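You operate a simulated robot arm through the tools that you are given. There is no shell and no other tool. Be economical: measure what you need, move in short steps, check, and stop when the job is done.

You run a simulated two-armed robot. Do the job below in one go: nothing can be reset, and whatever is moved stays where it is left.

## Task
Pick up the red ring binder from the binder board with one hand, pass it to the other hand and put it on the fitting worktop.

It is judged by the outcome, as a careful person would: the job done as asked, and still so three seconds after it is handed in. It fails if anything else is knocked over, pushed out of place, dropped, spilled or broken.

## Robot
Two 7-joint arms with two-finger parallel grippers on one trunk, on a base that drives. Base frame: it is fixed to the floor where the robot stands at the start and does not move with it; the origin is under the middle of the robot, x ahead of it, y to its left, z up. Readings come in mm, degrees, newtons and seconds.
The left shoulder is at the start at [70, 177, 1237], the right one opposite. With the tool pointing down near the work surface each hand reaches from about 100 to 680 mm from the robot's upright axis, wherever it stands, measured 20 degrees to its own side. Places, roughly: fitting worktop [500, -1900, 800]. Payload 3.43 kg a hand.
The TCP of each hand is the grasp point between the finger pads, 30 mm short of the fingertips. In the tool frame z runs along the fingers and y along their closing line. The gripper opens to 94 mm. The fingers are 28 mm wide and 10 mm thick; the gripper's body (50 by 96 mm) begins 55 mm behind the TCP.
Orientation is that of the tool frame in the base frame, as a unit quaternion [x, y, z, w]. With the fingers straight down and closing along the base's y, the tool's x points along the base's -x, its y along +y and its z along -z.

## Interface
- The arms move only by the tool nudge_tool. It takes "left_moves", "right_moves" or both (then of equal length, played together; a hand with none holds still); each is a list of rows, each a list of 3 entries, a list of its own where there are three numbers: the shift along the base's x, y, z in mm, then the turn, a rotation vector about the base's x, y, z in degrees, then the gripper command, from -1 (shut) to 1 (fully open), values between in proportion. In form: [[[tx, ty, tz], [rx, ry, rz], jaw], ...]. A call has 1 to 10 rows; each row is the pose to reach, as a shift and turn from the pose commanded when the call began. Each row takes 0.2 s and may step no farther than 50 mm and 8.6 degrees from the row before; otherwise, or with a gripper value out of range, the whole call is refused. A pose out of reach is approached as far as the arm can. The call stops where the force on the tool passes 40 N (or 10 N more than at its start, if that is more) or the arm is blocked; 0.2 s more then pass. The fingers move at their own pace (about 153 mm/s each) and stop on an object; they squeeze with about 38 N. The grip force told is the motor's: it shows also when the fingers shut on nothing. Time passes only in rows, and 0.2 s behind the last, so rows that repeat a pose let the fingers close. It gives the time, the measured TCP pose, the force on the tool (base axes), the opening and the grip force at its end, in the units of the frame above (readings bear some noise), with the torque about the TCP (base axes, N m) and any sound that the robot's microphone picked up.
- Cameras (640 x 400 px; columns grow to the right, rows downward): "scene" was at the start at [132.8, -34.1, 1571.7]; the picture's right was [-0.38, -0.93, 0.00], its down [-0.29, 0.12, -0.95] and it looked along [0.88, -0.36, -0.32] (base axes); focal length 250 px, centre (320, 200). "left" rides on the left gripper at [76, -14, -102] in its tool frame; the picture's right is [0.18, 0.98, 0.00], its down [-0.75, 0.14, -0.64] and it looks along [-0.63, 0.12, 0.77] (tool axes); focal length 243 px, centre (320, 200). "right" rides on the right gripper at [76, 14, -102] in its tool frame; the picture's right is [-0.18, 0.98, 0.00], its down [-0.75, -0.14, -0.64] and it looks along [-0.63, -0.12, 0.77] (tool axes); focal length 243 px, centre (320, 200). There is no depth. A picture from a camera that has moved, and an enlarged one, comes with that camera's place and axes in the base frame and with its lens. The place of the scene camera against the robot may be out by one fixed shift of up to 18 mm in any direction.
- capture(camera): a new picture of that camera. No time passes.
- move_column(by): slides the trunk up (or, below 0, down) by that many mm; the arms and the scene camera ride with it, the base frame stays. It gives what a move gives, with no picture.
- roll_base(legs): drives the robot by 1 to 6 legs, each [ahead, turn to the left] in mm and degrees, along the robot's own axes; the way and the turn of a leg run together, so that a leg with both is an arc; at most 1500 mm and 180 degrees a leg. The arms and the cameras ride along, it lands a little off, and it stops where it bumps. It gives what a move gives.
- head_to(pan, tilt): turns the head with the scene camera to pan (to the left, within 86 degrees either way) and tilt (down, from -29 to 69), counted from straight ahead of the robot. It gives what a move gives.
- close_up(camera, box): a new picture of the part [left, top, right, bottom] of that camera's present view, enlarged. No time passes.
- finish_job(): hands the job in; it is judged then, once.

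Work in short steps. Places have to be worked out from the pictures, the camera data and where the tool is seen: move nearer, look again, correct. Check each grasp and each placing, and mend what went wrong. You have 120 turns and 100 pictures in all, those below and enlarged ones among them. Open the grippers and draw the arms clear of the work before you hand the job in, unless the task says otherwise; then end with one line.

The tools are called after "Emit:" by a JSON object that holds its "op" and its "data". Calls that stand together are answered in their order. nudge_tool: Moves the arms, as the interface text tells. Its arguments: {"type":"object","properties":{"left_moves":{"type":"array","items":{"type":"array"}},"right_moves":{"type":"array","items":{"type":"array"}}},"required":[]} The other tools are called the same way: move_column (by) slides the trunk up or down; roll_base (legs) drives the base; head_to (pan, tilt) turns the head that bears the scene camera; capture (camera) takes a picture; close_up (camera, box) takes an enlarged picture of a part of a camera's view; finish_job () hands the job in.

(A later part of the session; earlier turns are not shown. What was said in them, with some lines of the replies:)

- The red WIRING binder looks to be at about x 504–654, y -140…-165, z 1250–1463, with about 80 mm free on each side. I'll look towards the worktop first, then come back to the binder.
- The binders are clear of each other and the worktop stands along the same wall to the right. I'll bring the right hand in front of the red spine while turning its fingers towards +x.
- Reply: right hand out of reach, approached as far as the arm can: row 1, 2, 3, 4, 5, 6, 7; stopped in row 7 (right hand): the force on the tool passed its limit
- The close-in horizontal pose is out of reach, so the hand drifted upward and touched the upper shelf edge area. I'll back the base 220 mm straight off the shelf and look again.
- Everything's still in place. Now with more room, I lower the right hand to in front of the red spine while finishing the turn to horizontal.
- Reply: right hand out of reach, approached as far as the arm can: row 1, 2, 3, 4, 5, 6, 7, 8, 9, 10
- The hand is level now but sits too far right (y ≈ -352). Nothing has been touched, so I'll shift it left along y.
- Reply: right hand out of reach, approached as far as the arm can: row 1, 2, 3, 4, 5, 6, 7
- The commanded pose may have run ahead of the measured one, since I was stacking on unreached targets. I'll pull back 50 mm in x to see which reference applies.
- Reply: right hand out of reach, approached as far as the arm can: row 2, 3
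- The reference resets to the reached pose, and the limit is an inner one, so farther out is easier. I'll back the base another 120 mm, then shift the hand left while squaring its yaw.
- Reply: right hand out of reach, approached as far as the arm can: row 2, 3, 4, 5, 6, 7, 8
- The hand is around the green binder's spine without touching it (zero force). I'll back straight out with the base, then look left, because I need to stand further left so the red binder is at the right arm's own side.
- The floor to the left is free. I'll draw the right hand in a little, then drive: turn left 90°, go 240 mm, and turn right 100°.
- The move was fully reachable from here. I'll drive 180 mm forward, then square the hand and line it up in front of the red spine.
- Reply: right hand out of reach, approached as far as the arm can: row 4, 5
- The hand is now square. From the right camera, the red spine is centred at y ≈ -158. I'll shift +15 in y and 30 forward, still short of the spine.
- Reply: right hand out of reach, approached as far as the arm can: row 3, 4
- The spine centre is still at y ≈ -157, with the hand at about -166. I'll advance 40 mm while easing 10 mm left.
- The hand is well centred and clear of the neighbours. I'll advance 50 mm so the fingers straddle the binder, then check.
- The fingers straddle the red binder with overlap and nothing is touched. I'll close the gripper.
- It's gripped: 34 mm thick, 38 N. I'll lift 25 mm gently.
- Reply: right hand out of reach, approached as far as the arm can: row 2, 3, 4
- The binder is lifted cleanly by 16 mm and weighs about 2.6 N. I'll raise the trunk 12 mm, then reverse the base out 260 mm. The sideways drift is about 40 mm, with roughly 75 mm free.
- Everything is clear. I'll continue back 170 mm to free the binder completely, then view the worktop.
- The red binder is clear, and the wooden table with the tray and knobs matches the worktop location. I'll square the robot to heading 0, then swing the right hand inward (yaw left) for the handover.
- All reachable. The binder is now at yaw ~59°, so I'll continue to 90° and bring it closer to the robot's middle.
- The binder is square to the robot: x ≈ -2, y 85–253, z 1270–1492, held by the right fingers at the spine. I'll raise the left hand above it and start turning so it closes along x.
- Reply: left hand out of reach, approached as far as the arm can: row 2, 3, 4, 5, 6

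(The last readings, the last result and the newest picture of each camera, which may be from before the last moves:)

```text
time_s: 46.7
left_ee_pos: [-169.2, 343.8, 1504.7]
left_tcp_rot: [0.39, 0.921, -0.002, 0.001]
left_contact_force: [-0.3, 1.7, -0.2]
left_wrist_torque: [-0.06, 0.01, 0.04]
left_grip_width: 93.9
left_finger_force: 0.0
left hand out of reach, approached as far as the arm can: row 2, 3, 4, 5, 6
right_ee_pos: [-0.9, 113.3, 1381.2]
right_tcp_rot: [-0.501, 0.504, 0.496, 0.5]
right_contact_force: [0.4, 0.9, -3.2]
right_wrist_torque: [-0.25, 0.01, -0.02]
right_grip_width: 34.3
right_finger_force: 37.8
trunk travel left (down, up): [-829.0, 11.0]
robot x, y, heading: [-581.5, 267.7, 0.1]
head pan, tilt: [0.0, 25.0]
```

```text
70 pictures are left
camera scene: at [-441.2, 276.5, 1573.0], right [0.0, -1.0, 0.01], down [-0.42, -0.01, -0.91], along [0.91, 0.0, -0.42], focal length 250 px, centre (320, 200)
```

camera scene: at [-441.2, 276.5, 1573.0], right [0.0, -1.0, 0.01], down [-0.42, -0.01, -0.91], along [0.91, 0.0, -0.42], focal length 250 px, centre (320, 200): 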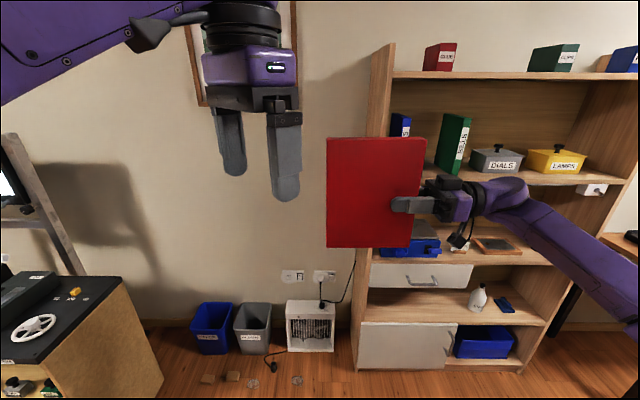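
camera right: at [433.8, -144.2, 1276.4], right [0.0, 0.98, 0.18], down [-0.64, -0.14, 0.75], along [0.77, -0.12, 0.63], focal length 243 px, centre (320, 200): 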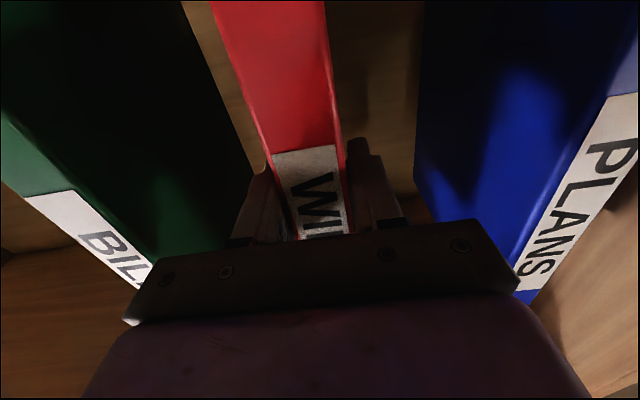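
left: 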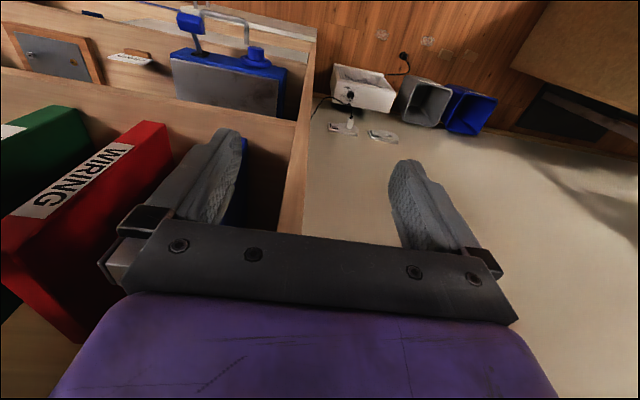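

The left hand tops out at about z 1505, so I'll lower the right hand with the binder by 90 mm instead, and finish the left hand's turn where it stands.

Emit:
{"op": "nudge_tool", "data": {"right_moves": [[[0, 0, -20], [0, 0, 0], -1], [[0, 0, -40], [0, 0, 0], -1], [[0, 0, -60], [0, 0, 0], -1], [[0, 0, -80], [0, 0, 0], -1], [[0, 0, -90], [0, 0, 0], -1], [[0, 0, -90], [0, 0, 0], -1]], "left_moves": [[[0, 0, 0], [0, 0, -8], 1], [[0, 0, 0], [0, 0, -16], 1], [[0, 0, -5], [0, 0, -24], 1], [[0, 0, -10], [0, 0, -32], 1], [[0, 0, -15], [0, 0, -40], 1], [[0, 0, -15], [0, 0, -44], 1]]}}

Emit:
{"op": "capture", "data": {"camera": "scene"}}

```text
time_s: 48.1
left_ee_pos: [-165.1, 333.1, 1486.6]
left_tcp_rot: [0.72, 0.694, 0.001, -0.002]
left_contact_force: [0.4, -0.4, -0.6]
left_wrist_torque: [0.0, -0.01, 0.02]
left_grip_width: 94.1
left_finger_force: 0.0
right_ee_pos: [-0.6, 101.0, 1288.5]
right_tcp_rot: [-0.498, 0.503, 0.497, 0.502]
right_contact_force: [0.6, 0.3, -3.4]
right_wrist_torque: [-0.22, 0.02, -0.01]
right_grip_width: 34.1
right_finger_force: 38.2
trunk travel left (down, up): [-829.0, 11.0]
robot x, y, heading: [-576.4, 264.2, -0.1]
head pan, tilt: [0.0, 25.0]
```

```text
69 pictures are left
camera scene: at [-440.0, 265.4, 1572.9], right [0.0, -1.0, 0.0], down [-0.42, 0.0, -0.91], along [0.91, 0.0, -0.42], focal length 250 px, centre (320, 200)
```

scene: 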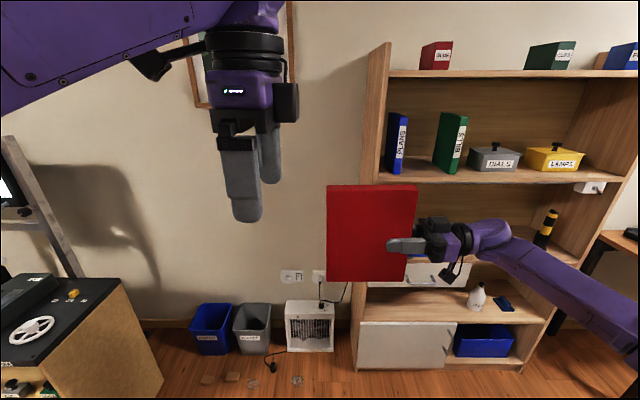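

The binder top is now at z ≈ 1405. I'll move the left hand over it to (0, 172) at the present height.

Emit:
{"op": "nudge_tool", "data": {"left_moves": [[[28, -27, 0], [0, 0, 0.5], 1], [[55, -54, 0], [0, 0, 1], 1], [[83, -81, 0], [0, 0, 1.5], 1], [[110, -107, 0], [0, 0, 2.1], 1], [[138, -134, 0], [0, 0, 2.1], 1], [[165, -161, 0], [0, 0, 2.1], 1], [[165, -161, 0], [0, 0, 2.1], 1]]}}

Emit:
{"op": "capture", "data": {"camera": "scene"}}

Emit:
{"op": "capture", "data": {"camera": "left"}}

```text
time_s: 49.7
left_ee_pos: [-61.3, 275.1, 1426.8]
left_tcp_rot: [0.701, 0.713, -0.006, 0.006]
left_contact_force: [0.8, -0.9, -0.5]
left_wrist_torque: [-0.01, 0.03, 0.01]
left_grip_width: 94.0
left_finger_force: 0.2
left hand out of reach, approached as far as the arm can: row 2, 3, 4, 5, 6, 7
right_ee_pos: [-0.2, 102.2, 1290.9]
right_tcp_rot: [-0.499, 0.503, 0.497, 0.502]
right_contact_force: [0.2, 1.1, -3.9]
right_wrist_torque: [-0.23, -0.03, -0.01]
right_grip_width: 34.5
right_finger_force: 38.0
trunk travel left (down, up): [-829.0, 11.0]
robot x, y, heading: [-578.7, 266.2, 0.0]
head pan, tilt: [0.0, 25.0]
```

```text
68 pictures are left
camera scene: at [-441.2, 266.3, 1573.0], right [0.0, -1.0, 0.0], down [-0.42, 0.0, -0.91], along [0.91, 0.0, -0.42], focal length 250 px, centre (320, 200)
```

scene: 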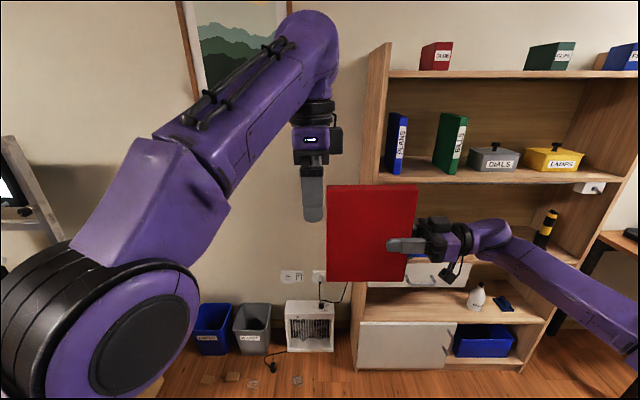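

```text
67 pictures are left
camera left: at [-75.8, 352.9, 1529.2], right [0.98, 0.2, 0.0], down [0.15, -0.74, 0.66], along [0.13, -0.64, -0.76], focal length 243 px, centre (320, 200)
```

left: 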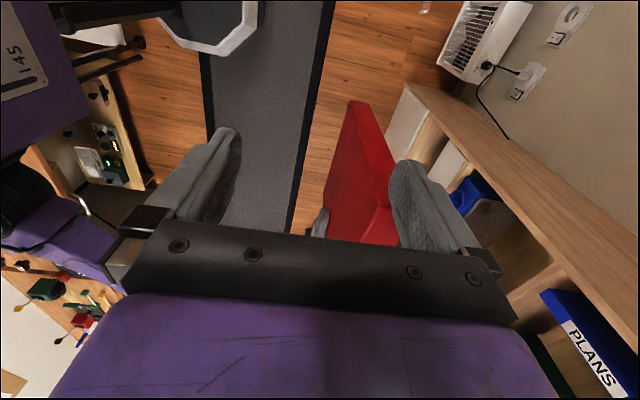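

The left hand is height-limited at this reach, so I'll take the binder lower (by 100 mm) and slightly closer and further left, well under the left fingertips.

Emit:
{"op": "nudge_tool", "data": {"right_moves": [[[0, 0, -30], [0, 0, 0], -1], [[0, 0, -60], [0, 0, 0], -1], [[0, 0, -90], [0, 0, 0], -1], [[-20, 15, -105], [0, 0, 0], -1], [[-40, 30, -110], [0, 0, 0], -1], [[-50, 40, -110], [0, 0, 0], -1], [[-50, 40, -110], [0, 0, 0], -1]]}}

Emit:
{"op": "capture", "data": {"camera": "scene"}}

```text
time_s: 51.3
left_ee_pos: [-59.4, 273.5, 1425.3]
left_tcp_rot: [0.7, 0.714, -0.006, 0.006]
left_contact_force: [0.5, 0.2, -0.6]
left_wrist_torque: [-0.03, 0.03, -0.01]
left_grip_width: 94.1
left_finger_force: 0.1
right_ee_pos: [-49.6, 144.0, 1181.0]
right_tcp_rot: [-0.499, 0.503, 0.497, 0.502]
right_contact_force: [-0.2, 0.1, -2.7]
right_wrist_torque: [-0.25, 0.01, -0.01]
right_grip_width: 34.4
right_finger_force: 37.9
trunk travel left (down, up): [-829.0, 11.0]
robot x, y, heading: [-577.7, 266.3, 0.2]
head pan, tilt: [0.0, 25.0]
```

```text
66 pictures are left
camera scene: at [-440.8, 265.4, 1573.0], right [0.0, -1.0, 0.0], down [-0.42, 0.0, -0.91], along [0.91, 0.0, -0.42], focal length 250 px, centre (320, 200)
```

scene: 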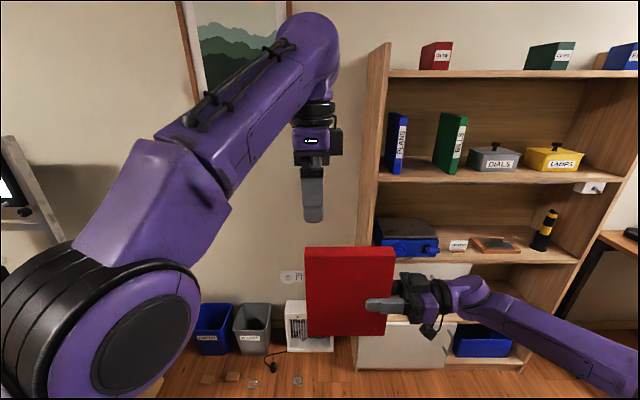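

The binder is now at x -50, y 130–294, top z ≈ 1297. I'll move the left hand above its middle and square it.

Emit:
{"op": "nudge_tool", "data": {"left_moves": [[[3, -20, -15], [0.5, 0, -0.5], 1], [[6, -40, -30], [1, 0, -1.1], 1], [[10, -60, -46], [1, 0, -1.1], 1], [[10, -60, -60], [1, 0, -1.1], 1], [[10, -60, -60], [1, 0, -1.1], 1]]}}

Emit:
{"op": "capture", "data": {"camera": "scene"}}

Emit:
{"op": "capture", "data": {"camera": "left"}}

```text
time_s: 52.5
left_ee_pos: [-58.0, 203.9, 1363.4]
left_tcp_rot: [0.714, 0.701, 0.007, -0.007]
left_contact_force: [0.1, -0.5, -0.6]
left_wrist_torque: [0.01, 0.07, 0.0]
left_grip_width: 94.1
left_finger_force: 0.1
left hand out of reach, approached as far as the arm can: row 3
right_ee_pos: [-48.9, 142.5, 1180.3]
right_tcp_rot: [-0.498, 0.503, 0.498, 0.502]
right_contact_force: [1.1, -0.8, -4.8]
right_wrist_torque: [-0.19, 0.0, 0.06]
right_grip_width: 34.3
right_finger_force: 38.1
trunk travel left (down, up): [-829.0, 11.0]
robot x, y, heading: [-579.7, 264.8, -0.2]
head pan, tilt: [0.0, 25.0]
```

```text
65 pictures are left
camera scene: at [-437.6, 265.2, 1572.6], right [0.0, -1.0, 0.0], down [-0.43, 0.0, -0.91], along [0.91, 0.0, -0.43], focal length 250 px, centre (320, 200)
```

scene: 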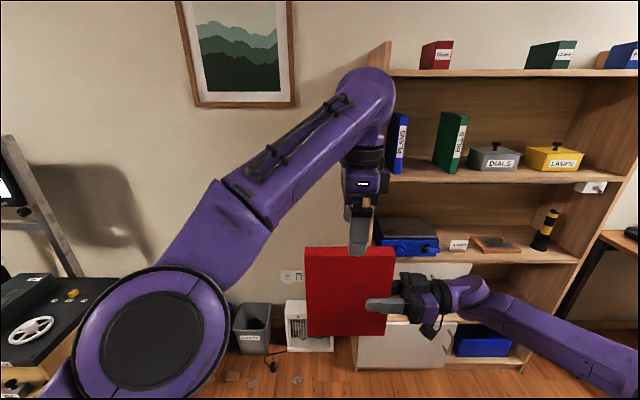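

```text
64 pictures are left
camera left: at [-70.7, 277.6, 1469.6], right [0.99, 0.17, 0.0], down [0.13, -0.77, 0.63], along [0.11, -0.62, -0.78], focal length 243 px, centre (320, 200)
```

left: 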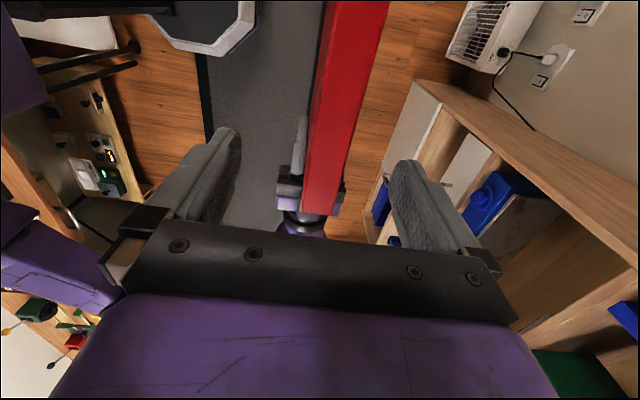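

The binder lies between the open left fingers. I'll centre (+9 x, +8 y), then descend 85 mm to straddle its top edge.

Emit:
{"op": "nudge_tool", "data": {"left_moves": [[[9, 8, -5], [-1, 0, 1], 1], [[9, 8, -25], [-1, 0, 1], 1], [[9, 8, -45], [-1, 0, 1], 1], [[9, 8, -65], [-1, 0, 1], 1], [[9, 8, -85], [-1, 0, 1], 1], [[9, 8, -88], [-1, 0, 1], 1]]}}

Emit:
{"op": "capture", "data": {"camera": "scene"}}

Emit:
{"op": "capture", "data": {"camera": "left"}}

```text
time_s: 53.9
left_ee_pos: [-52.4, 210.9, 1277.1]
left_tcp_rot: [0.707, 0.707, 0.002, -0.001]
left_contact_force: [-0.5, -0.8, -1.0]
left_wrist_torque: [0.02, 0.01, -0.01]
left_grip_width: 94.1
left_finger_force: 0.1
right_ee_pos: [-49.9, 143.6, 1181.4]
right_tcp_rot: [-0.499, 0.502, 0.498, 0.502]
right_contact_force: [0.1, 0.0, -3.3]
right_wrist_torque: [-0.21, -0.04, -0.01]
right_grip_width: 34.1
right_finger_force: 38.3
trunk travel left (down, up): [-829.0, 11.0]
robot x, y, heading: [-581.2, 262.9, -0.0]
head pan, tilt: [0.0, 25.0]
```

```text
63 pictures are left
camera scene: at [-440.7, 265.2, 1573.0], right [0.0, -1.0, 0.0], down [-0.42, 0.0, -0.91], along [0.91, 0.0, -0.42], focal length 250 px, centre (320, 200)
```

scene: 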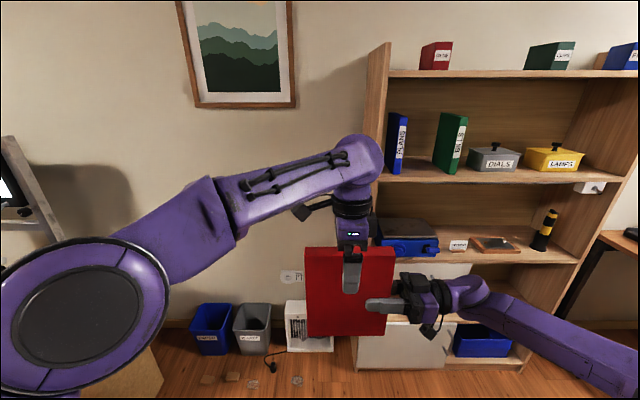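

```text
62 pictures are left
camera left: at [-66.3, 285.5, 1381.4], right [0.98, 0.18, 0.0], down [0.14, -0.76, 0.64], along [0.12, -0.63, -0.77], focal length 243 px, centre (320, 200)
```

left: 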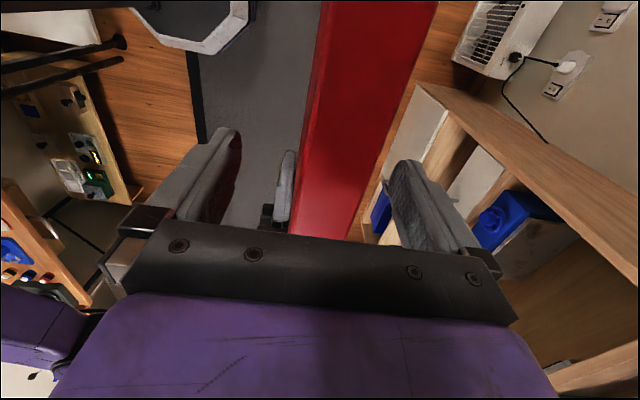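

The left fingers straddle the top edge, clear of the right hand. I'll close the left gripper while the right keeps holding.

Emit:
{"op": "nudge_tool", "data": {"left_moves": [[[1.5, 0, 0], [0, 0, 0], 0], [[1.5, 0, 0], [0, 0, 0], -1], [[1.5, 0, 0], [0, 0, 0], -1], [[1.5, 0, 0], [0, 0, 0], -1]]}}

Emit:
{"op": "capture", "data": {"camera": "left"}}

```text
time_s: 54.9
left_ee_pos: [-51.0, 209.9, 1278.5]
left_tcp_rot: [0.706, 0.708, 0.003, 0.0]
left_contact_force: [8.0, 0.0, 0.0]
left_wrist_torque: [0.18, -0.31, 0.02]
left_grip_width: 34.1
left_finger_force: 37.9
right_ee_pos: [-49.7, 143.3, 1181.1]
right_tcp_rot: [-0.499, 0.502, 0.498, 0.501]
right_contact_force: [-7.3, 0.0, -1.6]
right_wrist_torque: [-0.3, -0.33, 0.49]
right_grip_width: 34.2
right_finger_force: 37.4
trunk travel left (down, up): [-829.0, 11.0]
robot x, y, heading: [-579.5, 266.8, -0.1]
head pan, tilt: [0.0, 25.0]
```

```text
61 pictures are left
camera left: at [-64.6, 286.0, 1382.1], right [0.98, 0.18, 0.0], down [0.14, -0.76, 0.64], along [0.12, -0.63, -0.77], focal length 243 px, centre (320, 200)
```

left: 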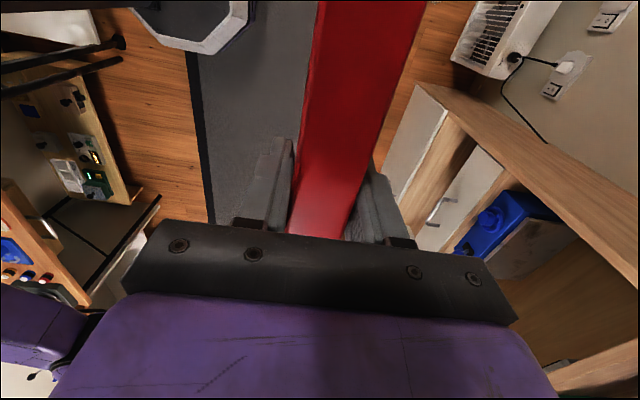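

The left hand has it (34 mm, 38 N). Now I'll open the right hand.

Emit:
{"op": "nudge_tool", "data": {"right_moves": [[[0, 0, 0], [0, 0, 0], 0], [[0, 0, 0], [0, 0, 0], 1], [[0, 0, 0], [0, 0, 0], 1]]}}

Emit:
{"op": "nudge_tool", "data": {"right_moves": [[[0, -20, 0], [0, 0, 0], 1], [[0, -45, 0], [0, 0, 0], 1], [[0, -80, 0], [0, 0, 0], 1], [[0, -120, 0], [0, 0, 0], 1], [[0, -160, 0], [0, 0, 0], 1]]}}

Emit:
{"op": "capture", "data": {"camera": "scene"}}

```text
time_s: 55.7
left_ee_pos: [-49.8, 210.6, 1277.4]
left_tcp_rot: [0.707, 0.707, 0.002, -0.001]
left_contact_force: [0.7, -0.8, 0.0]
left_wrist_torque: [0.02, -0.01, 0.0]
left_grip_width: 34.2
left_finger_force: 38.4
right_ee_pos: [-50.8, 142.9, 1181.9]
right_tcp_rot: [-0.498, 0.503, 0.497, 0.502]
right_contact_force: [0.1, 0.2, 0.0]
right_wrist_torque: [0.01, 0.0, 0.02]
right_grip_width: 94.1
right_finger_force: 0.1
trunk travel left (down, up): [-829.0, 11.0]
robot x, y, heading: [-579.9, 265.3, -0.1]
head pan, tilt: [0.0, 25.0]
```

```text
time_s: 56.9
left_ee_pos: [-51.7, 209.3, 1278.0]
left_tcp_rot: [0.707, 0.707, 0.002, -0.001]
left_contact_force: [0.2, -0.1, -0.5]
left_wrist_torque: [0.02, -0.01, 0.01]
left_grip_width: 34.3
left_finger_force: 38.4
right_ee_pos: [-50.7, -19.6, 1178.3]
right_tcp_rot: [-0.498, 0.503, 0.497, 0.502]
right_contact_force: [0.0, 0.4, 0.4]
right_wrist_torque: [-0.03, -0.01, 0.01]
right_grip_width: 94.1
right_finger_force: 0.0
trunk travel left (down, up): [-829.0, 11.0]
robot x, y, heading: [-578.6, 262.9, -0.1]
head pan, tilt: [0.0, 25.0]
```

```text
60 pictures are left
camera scene: at [-441.1, 264.1, 1573.0], right [0.0, -1.0, 0.0], down [-0.42, 0.0, -0.91], along [0.91, 0.0, -0.42], focal length 250 px, centre (320, 200)
```

scene: 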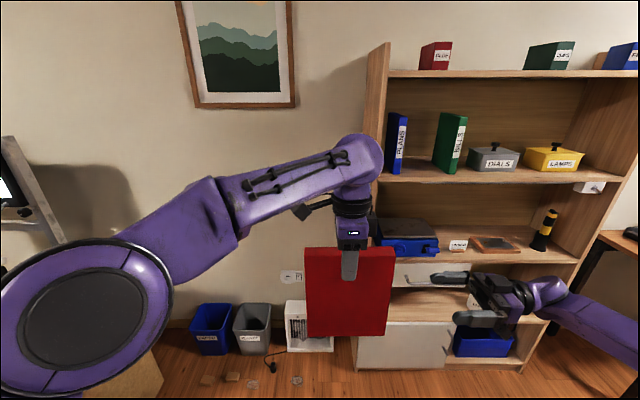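

The left hand alone holds the binder steadily. I'll raise the right hand out of the way, turning its fingers down.

Emit:
{"op": "nudge_tool", "data": {"right_moves": [[[0, -15, 20], [-8.5, 0, 0], 1], [[0, -30, 45], [-17, 0, 0], 1], [[0, -45, 75], [-25.5, 0, 0], 1], [[-10, -60, 105], [-34, 0, 0], 1], [[-20, -65, 135], [-42.5, 0, 0], 1], [[-30, -65, 165], [-51, 0, 0], 1], [[-40, -65, 195], [-59.5, 0, 0], 1], [[-50, -65, 225], [-68, 0, 0], 1], [[-60, -65, 250], [-76.5, 0, 0], 1], [[-60, -65, 270], [-85, 0, 0], 1]]}}

Emit:
{"op": "head_to", "data": {"pan": -15, "tilt": 35}}

Emit:
{"op": "capture", "data": {"camera": "scene"}}

```text
time_s: 59.1
left_ee_pos: [-50.9, 213.3, 1277.5]
left_tcp_rot: [0.707, 0.707, 0.0, -0.001]
left_contact_force: [-0.5, 0.6, 0.7]
left_wrist_torque: [-0.02, 0.01, 0.03]
left_grip_width: 34.0
left_finger_force: 38.0
right_ee_pos: [-112.0, -78.9, 1452.5]
right_tcp_rot: [-0.706, 0.707, 0.026, 0.032]
right_contact_force: [-0.5, 0.1, 0.2]
right_wrist_torque: [0.01, -0.01, 0.04]
right_grip_width: 94.0
right_finger_force: 0.1
trunk travel left (down, up): [-829.0, 11.0]
robot x, y, heading: [-583.7, 266.1, -0.3]
head pan, tilt: [0.0, 25.0]
```

```text
time_s: 59.8
left_ee_pos: [-50.0, 210.8, 1277.3]
left_tcp_rot: [0.707, 0.707, 0.002, -0.001]
left_contact_force: [-0.8, -0.4, 0.8]
left_wrist_torque: [0.01, -0.01, 0.0]
left_grip_width: 34.0
left_finger_force: 37.6
right_ee_pos: [-111.6, -82.5, 1452.4]
right_tcp_rot: [0.707, -0.706, -0.027, -0.033]
right_contact_force: [-0.1, 0.1, 1.2]
right_wrist_torque: [-0.01, 0.01, -0.01]
right_grip_width: 94.0
right_finger_force: 0.2
trunk travel left (down, up): [-829.0, 11.0]
robot x, y, heading: [-578.1, 259.8, 0.1]
head pan, tilt: [-15.0, 35.0]
```

```text
59 pictures are left
camera scene: at [-447.8, 243.1, 1557.3], right [-0.26, -0.97, 0.0], down [-0.55, 0.15, -0.82], along [0.79, -0.21, -0.57], focal length 250 px, centre (320, 200)
```

scene: 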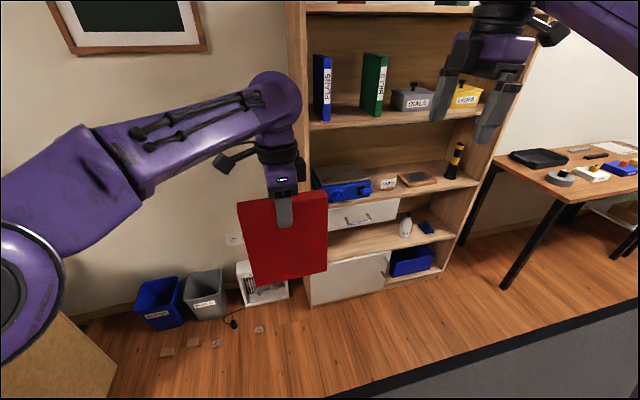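

The binder hangs upright in the left hand and the right is raised. I'll move forward a little to mid-corridor, turn right 90° and drive 1300 mm toward the worktop.

Emit:
{"op": "roll_base", "data": {"legs": [[130, 0], [0, -90], [1300, 0]]}}

Emit:
{"op": "head_to", "data": {"pan": 35, "tilt": 25}}

Emit:
{"op": "capture", "data": {"camera": "scene"}}

```text
time_s: 71.1
left_ee_pos: [-525.2, -1562.1, 1277.4]
left_tcp_rot: [1.0, -0.009, 0.002, 0.0]
left_contact_force: [0.1, 0.6, -3.5]
left_wrist_torque: [0.0, 0.01, 0.01]
left_grip_width: 34.2
left_finger_force: 38.2
right_ee_pos: [-815.2, -1496.2, 1452.9]
right_tcp_rot: [0.009, 0.999, -0.004, 0.042]
right_contact_force: [0.1, 0.5, -0.1]
right_wrist_torque: [-0.02, 0.0, -0.02]
right_grip_width: 93.8
right_finger_force: 0.0
trunk travel left (down, up): [-829.0, 11.0]
robot x, y, heading: [-462.0, -1032.8, -91.1]
head pan, tilt: [-15.0, 35.0]
```

```text
time_s: 72.3
left_ee_pos: [-521.9, -1561.8, 1277.7]
left_tcp_rot: [1.0, -0.01, 0.002, 0.0]
left_contact_force: [-0.1, 0.3, -3.9]
left_wrist_torque: [0.01, 0.02, 0.0]
left_grip_width: 34.2
left_finger_force: 38.3
right_ee_pos: [-815.6, -1496.5, 1452.6]
right_tcp_rot: [0.009, 0.999, -0.005, 0.042]
right_contact_force: [1.0, 0.0, -0.1]
right_wrist_torque: [0.0, -0.02, 0.03]
right_grip_width: 94.0
right_finger_force: 0.1
trunk travel left (down, up): [-829.0, 11.0]
robot x, y, heading: [-459.2, -1035.8, -91.1]
head pan, tilt: [35.0, 25.0]
```

```text
58 pictures are left
camera scene: at [-413.6, -1160.8, 1573.0], right [-0.83, -0.56, 0.0], down [-0.23, 0.35, -0.91], along [0.5, -0.75, -0.42], focal length 250 px, centre (320, 200)
```

scene: 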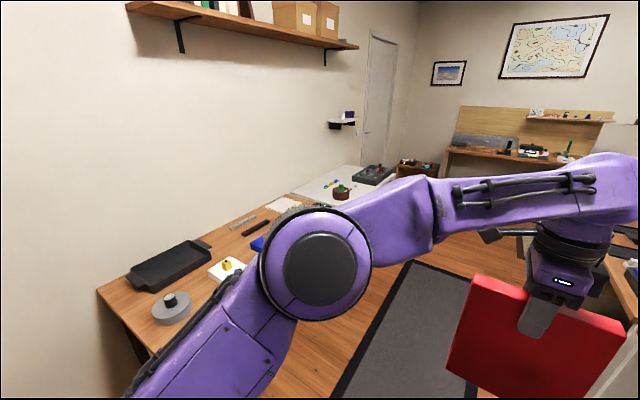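

The table spans x ≈ 304–790 from y ≈ -1280 to ≈ -2500, with a row of devices at x ≈ 450. I'll drive 500 mm further, turn to face it and look for free space.

Emit:
{"op": "roll_base", "data": {"legs": [[500, 0], [0, 91]]}}

Emit:
{"op": "head_to", "data": {"pan": 0, "tilt": 35}}

Emit:
{"op": "capture", "data": {"camera": "scene"}}

```text
time_s: 79.1
left_ee_pos: [60.2, -1592.9, 1277.1]
left_tcp_rot: [0.708, 0.706, 0.001, -0.001]
left_contact_force: [0.7, 0.7, -4.3]
left_wrist_torque: [0.0, -0.03, 0.01]
left_grip_width: 34.0
left_finger_force: 38.2
right_ee_pos: [-2.5, -1885.2, 1451.9]
right_tcp_rot: [-0.706, 0.707, 0.027, 0.034]
right_contact_force: [0.2, -0.8, 0.0]
right_wrist_torque: [-0.03, 0.01, 0.01]
right_grip_width: 94.1
right_finger_force: 0.0
trunk travel left (down, up): [-829.0, 11.0]
robot x, y, heading: [-468.3, -1537.4, -0.5]
head pan, tilt: [35.0, 25.0]
```

```text
time_s: 80.1
left_ee_pos: [59.4, -1592.8, 1277.0]
left_tcp_rot: [0.709, 0.706, 0.002, -0.001]
left_contact_force: [-0.6, 0.4, -3.8]
left_wrist_torque: [-0.01, -0.03, -0.04]
left_grip_width: 34.5
left_finger_force: 38.1
right_ee_pos: [-1.4, -1884.8, 1452.6]
right_tcp_rot: [-0.704, 0.709, 0.027, 0.034]
right_contact_force: [-0.2, -0.3, -0.5]
right_wrist_torque: [0.0, 0.01, 0.01]
right_grip_width: 93.8
right_finger_force: 0.1
trunk travel left (down, up): [-829.0, 11.0]
robot x, y, heading: [-469.2, -1535.9, -0.4]
head pan, tilt: [0.0, 35.0]
```

```text
57 pictures are left
camera scene: at [-333.9, -1535.4, 1557.2], right [-0.01, -1.0, 0.0], down [-0.57, 0.0, -0.82], along [0.82, 0.0, -0.57], focal length 250 px, centre (320, 200)
```

scene: 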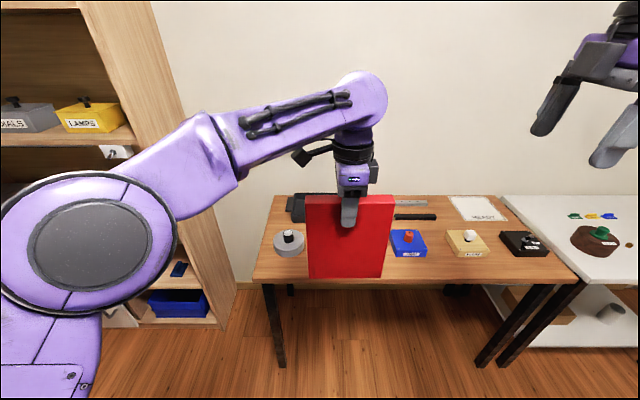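

The front strip of the worktop (x ≈ 240–350) is free, and so is the stretch between the grey disc and the next device. I'll drive forward 230 mm and then lower the trunk 200 mm.

Emit:
{"op": "roll_base", "data": {"legs": [[230, 0]]}}

Emit:
{"op": "move_column", "data": {"by": -180}}

Emit:
{"op": "capture", "data": {"camera": "scene"}}

Emit:
{"op": "capture", "data": {"camera": "left"}}

Emit:
{"op": "capture", "data": {"camera": "right"}}

```text
time_s: 81.8
left_ee_pos: [290.9, -1594.4, 1278.9]
left_tcp_rot: [0.709, 0.706, 0.002, 0.0]
left_contact_force: [0.4, -1.7, -2.6]
left_wrist_torque: [0.03, -0.01, 0.0]
left_grip_width: 34.0
left_finger_force: 37.7
right_ee_pos: [228.4, -1886.8, 1453.5]
right_tcp_rot: [-0.705, 0.708, 0.026, 0.034]
right_contact_force: [-0.3, 0.4, 0.1]
right_wrist_torque: [0.0, -0.02, -0.01]
right_grip_width: 94.0
right_finger_force: 0.0
trunk travel left (down, up): [-829.0, 11.0]
robot x, y, heading: [-235.1, -1532.3, -0.4]
head pan, tilt: [0.0, 35.0]
```

```text
time_s: 83.8
left_ee_pos: [293.4, -1594.5, 1098.1]
left_tcp_rot: [0.709, 0.706, 0.002, -0.001]
left_contact_force: [0.4, 0.4, -2.9]
left_wrist_torque: [0.0, -0.01, 0.0]
left_grip_width: 34.3
left_finger_force: 38.1
right_ee_pos: [231.2, -1887.4, 1271.6]
right_tcp_rot: [-0.705, 0.707, 0.028, 0.033]
right_contact_force: [0.5, 0.4, -0.8]
right_wrist_torque: [-0.03, 0.0, 0.01]
right_grip_width: 94.1
right_finger_force: 0.1
trunk travel left (down, up): [-649.0, 191.0]
robot x, y, heading: [-236.4, -1533.1, -0.5]
head pan, tilt: [0.0, 35.0]
```

```text
56 pictures are left
camera scene: at [-100.1, -1537.2, 1377.3], right [-0.01, -1.0, 0.0], down [-0.57, 0.0, -0.82], along [0.82, -0.01, -0.57], focal length 250 px, centre (320, 200)
```

scene: 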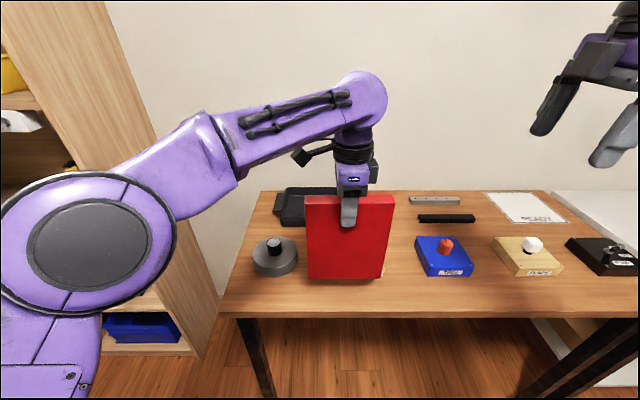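

```text
55 pictures are left
camera left: at [280.0, -1519.2, 1202.2], right [0.98, 0.18, 0.0], down [0.14, -0.76, 0.64], along [0.12, -0.63, -0.77], focal length 243 px, centre (320, 200)
```

left: 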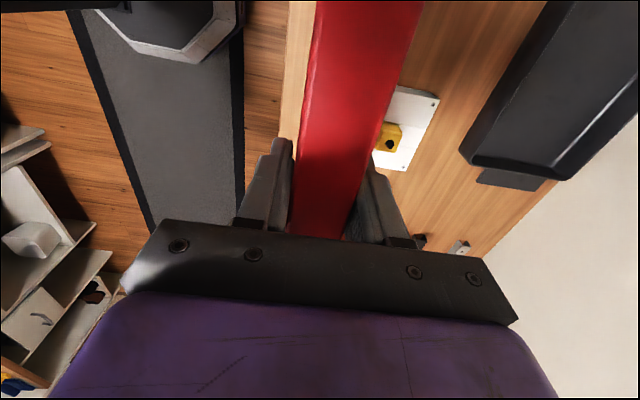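

```text
54 pictures are left
camera right: at [216.1, -1973.0, 1367.9], right [-0.98, 0.19, 0.01], down [0.14, 0.7, 0.71], along [0.13, 0.69, -0.71], focal length 243 px, centre (320, 200)
```

right: 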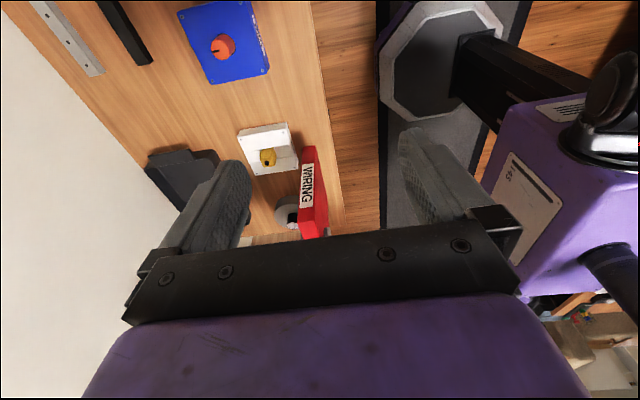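

Table front edge is at x ≈ 238 and the nearest device front at x ≈ 340–354; the binder at x 276–310 fits between. Its bottom should be about 100 mm above the top, so I'll lower the trunk 80 mm.

Emit:
{"op": "move_column", "data": {"by": -80}}

Emit:
{"op": "capture", "data": {"camera": "scene"}}

Emit:
{"op": "capture", "data": {"camera": "right"}}

```text
time_s: 85.0
left_ee_pos: [290.9, -1595.7, 1020.1]
left_tcp_rot: [0.71, 0.705, 0.003, 0.002]
left_contact_force: [1.6, -4.6, 21.0]
left_wrist_torque: [0.96, -0.05, -0.07]
left_grip_width: 34.2
left_finger_force: 38.0
right_ee_pos: [228.8, -1888.3, 1193.7]
right_tcp_rot: [-0.705, 0.708, 0.026, 0.035]
right_contact_force: [-0.2, 0.5, 0.2]
right_wrist_torque: [-0.03, 0.02, -0.01]
right_grip_width: 94.1
right_finger_force: 0.1
trunk travel left (down, up): [-569.0, 271.0]
robot x, y, heading: [-238.0, -1542.4, -0.7]
head pan, tilt: [0.0, 35.0]
```

```text
53 pictures are left
camera scene: at [-102.4, -1538.3, 1297.9], right [-0.01, -1.0, 0.0], down [-0.57, 0.01, -0.82], along [0.82, -0.01, -0.57], focal length 250 px, centre (320, 200)
```

scene: 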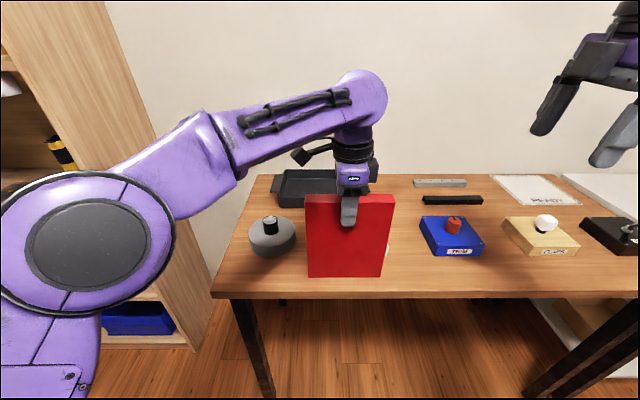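

```text
52 pictures are left
camera right: at [213.5, -1974.1, 1288.8], right [-0.98, 0.19, 0.0], down [0.14, 0.69, 0.71], along [0.13, 0.69, -0.71], focal length 243 px, centre (320, 200)
```

right: 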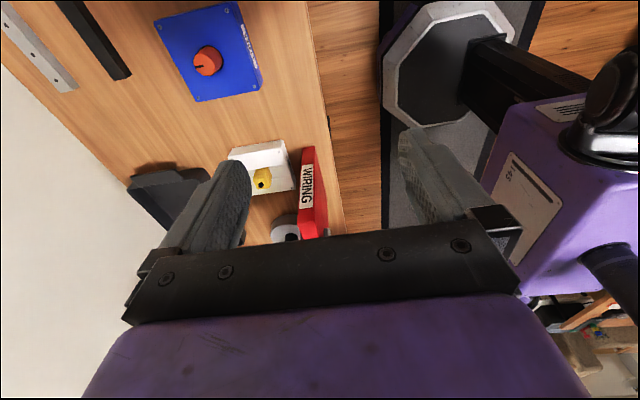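

The binder has touched down (21 N upward), slightly more on its left corner. I'll look closely at the bottom edge before releasing.

Emit:
{"op": "close_up", "data": {"camera": "scene", "box": [285, 180, 405, 300]}}

Emit:
{"op": "close_up", "data": {"camera": "right", "box": [250, 130, 350, 250]}}

```text
3.33 times, centred on (345, 240) of scene
camera zoom: at [-102.4, -1538.3, 1297.9], right [-0.01, -1.0, 0.0], down [-0.57, 0.01, -0.82], along [0.82, -0.01, -0.57], focal length 835 px, centre (237, 67)
```

zoom: 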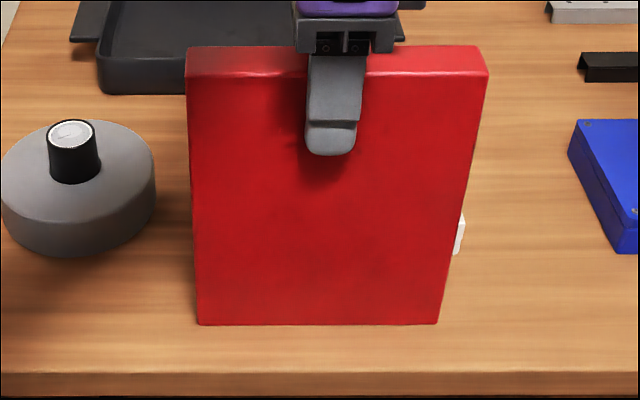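

```text
3.33 times, centred on (300, 190) of right
camera zoom: at [213.5, -1974.1, 1288.8], right [-0.98, 0.19, 0.0], down [0.14, 0.69, 0.71], along [0.13, 0.69, -0.71], focal length 809 px, centre (387, 233)
```

zoom: 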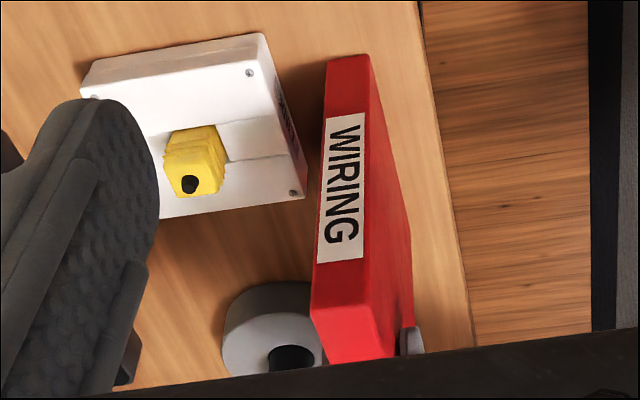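

It stands level with gaps on all sides. I'll ease 1 mm up and open the left gripper.

Emit:
{"op": "nudge_tool", "data": {"left_moves": [[[0, 0, 1], [0, 0, 0], -1], [[0, 0, 1], [0, 0, 0], -0.1], [[0, 0, 1], [0, 0, 0], 0.6], [[0, 0, 1], [0, 0, 0], 0.6]]}}

Emit:
{"op": "capture", "data": {"camera": "left"}}

Emit:
{"op": "close_up", "data": {"camera": "scene", "box": [285, 180, 405, 300]}}

```text
time_s: 86.0
left_ee_pos: [294.2, -1593.6, 1019.3]
left_tcp_rot: [0.709, 0.705, 0.001, 0.0]
left_contact_force: [0.5, 0.0, -0.7]
left_wrist_torque: [0.01, -0.01, -0.04]
left_grip_width: 75.2
left_finger_force: 0.0
right_ee_pos: [231.5, -1886.4, 1193.6]
right_tcp_rot: [-0.705, 0.708, 0.028, 0.034]
right_contact_force: [-0.3, -0.7, 0.7]
right_wrist_torque: [0.01, 0.05, -0.01]
right_grip_width: 94.1
right_finger_force: 0.1
trunk travel left (down, up): [-569.0, 271.0]
robot x, y, heading: [-231.6, -1541.4, -0.5]
head pan, tilt: [0.0, 35.0]
```

```text
49 pictures are left
camera left: at [279.5, -1518.8, 1122.8], right [0.98, 0.18, 0.0], down [0.14, -0.76, 0.64], along [0.12, -0.63, -0.77], focal length 243 px, centre (320, 200)
```

left: 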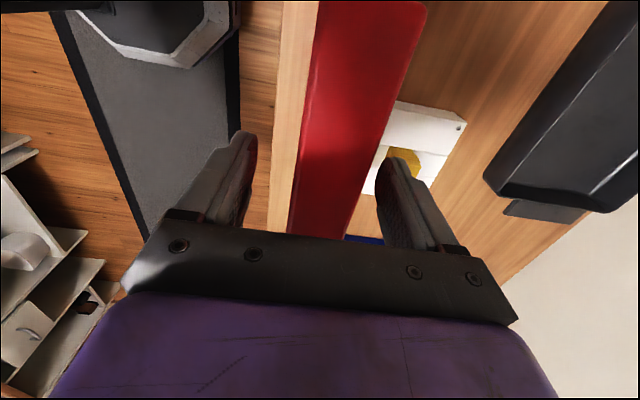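

```text
3.33 times, centred on (345, 240) of scene
camera zoom: at [-100.2, -1537.0, 1297.2], right [-0.01, -1.0, 0.0], down [-0.57, 0.0, -0.82], along [0.82, -0.01, -0.57], focal length 835 px, centre (237, 67)
```

zoom: 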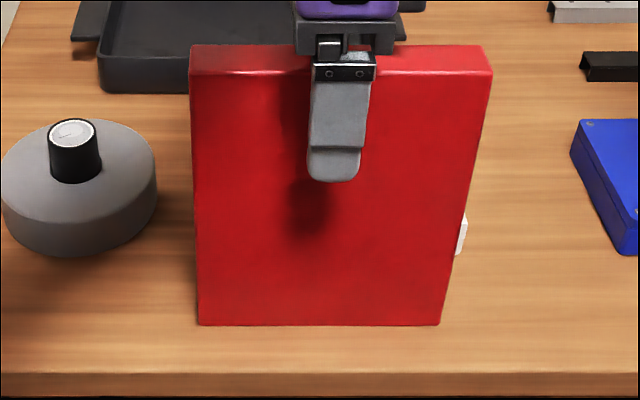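

The binder stands free between the open fingers. I'll raise straight up with the trunk.

Emit:
{"op": "move_column", "data": {"by": 130}}

Emit:
{"op": "roll_base", "data": {"legs": [[-300, 0]]}}

Emit:
{"op": "capture", "data": {"camera": "scene"}}

```text
time_s: 87.6
left_ee_pos: [292.5, -1594.3, 1147.5]
left_tcp_rot: [0.709, 0.705, 0.002, 0.0]
left_contact_force: [0.8, -0.4, -0.3]
left_wrist_torque: [-0.02, 0.0, 0.03]
left_grip_width: 75.1
left_finger_force: 0.1
right_ee_pos: [231.1, -1887.3, 1322.2]
right_tcp_rot: [-0.704, 0.708, 0.027, 0.034]
right_contact_force: [-0.5, 0.5, -0.7]
right_wrist_torque: [0.0, 0.02, 0.03]
right_grip_width: 94.2
right_finger_force: 0.1
trunk travel left (down, up): [-699.0, 141.0]
robot x, y, heading: [-232.4, -1534.3, -0.4]
head pan, tilt: [0.0, 35.0]
```

```text
time_s: 89.6
left_ee_pos: [-4.2, -1589.9, 1147.6]
left_tcp_rot: [0.707, 0.707, 0.001, -0.001]
left_contact_force: [0.1, -0.2, 0.9]
left_wrist_torque: [0.01, -0.01, 0.03]
left_grip_width: 75.1
left_finger_force: 0.1
right_ee_pos: [-64.1, -1883.6, 1321.8]
right_tcp_rot: [0.707, -0.706, -0.027, -0.034]
right_contact_force: [-0.1, 0.0, -0.3]
right_wrist_torque: [-0.06, 0.0, -0.02]
right_grip_width: 94.2
right_finger_force: 0.0
trunk travel left (down, up): [-699.0, 141.0]
robot x, y, heading: [-533.3, -1537.4, 0.1]
head pan, tilt: [0.0, 35.0]
```

```text
47 pictures are left
camera scene: at [-398.1, -1535.0, 1427.1], right [0.0, -1.0, 0.0], down [-0.57, 0.0, -0.82], along [0.82, 0.0, -0.57], focal length 250 px, centre (320, 200)
```

scene: 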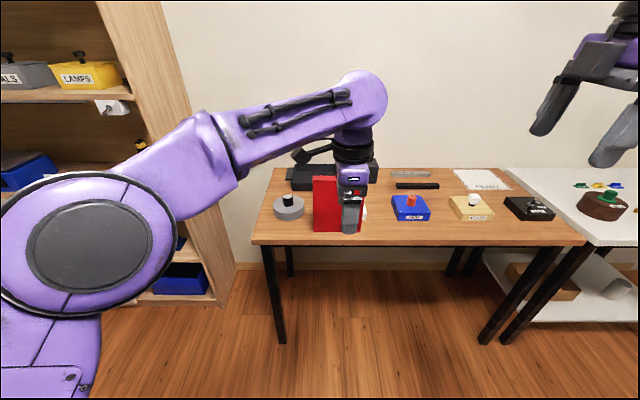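

The binder stands upright on the fitting worktop, both hands are open and clear, and nothing else has moved. I'll hand it in.

Emit:
{"op": "finish_job", "data": {}}

```text
The job is handed in.
```

The red WIRING binder was picked up from the binder board with the right hand and passed to the left. It now stands upright on the fitting worktop, with nothing else disturbed that I could see.
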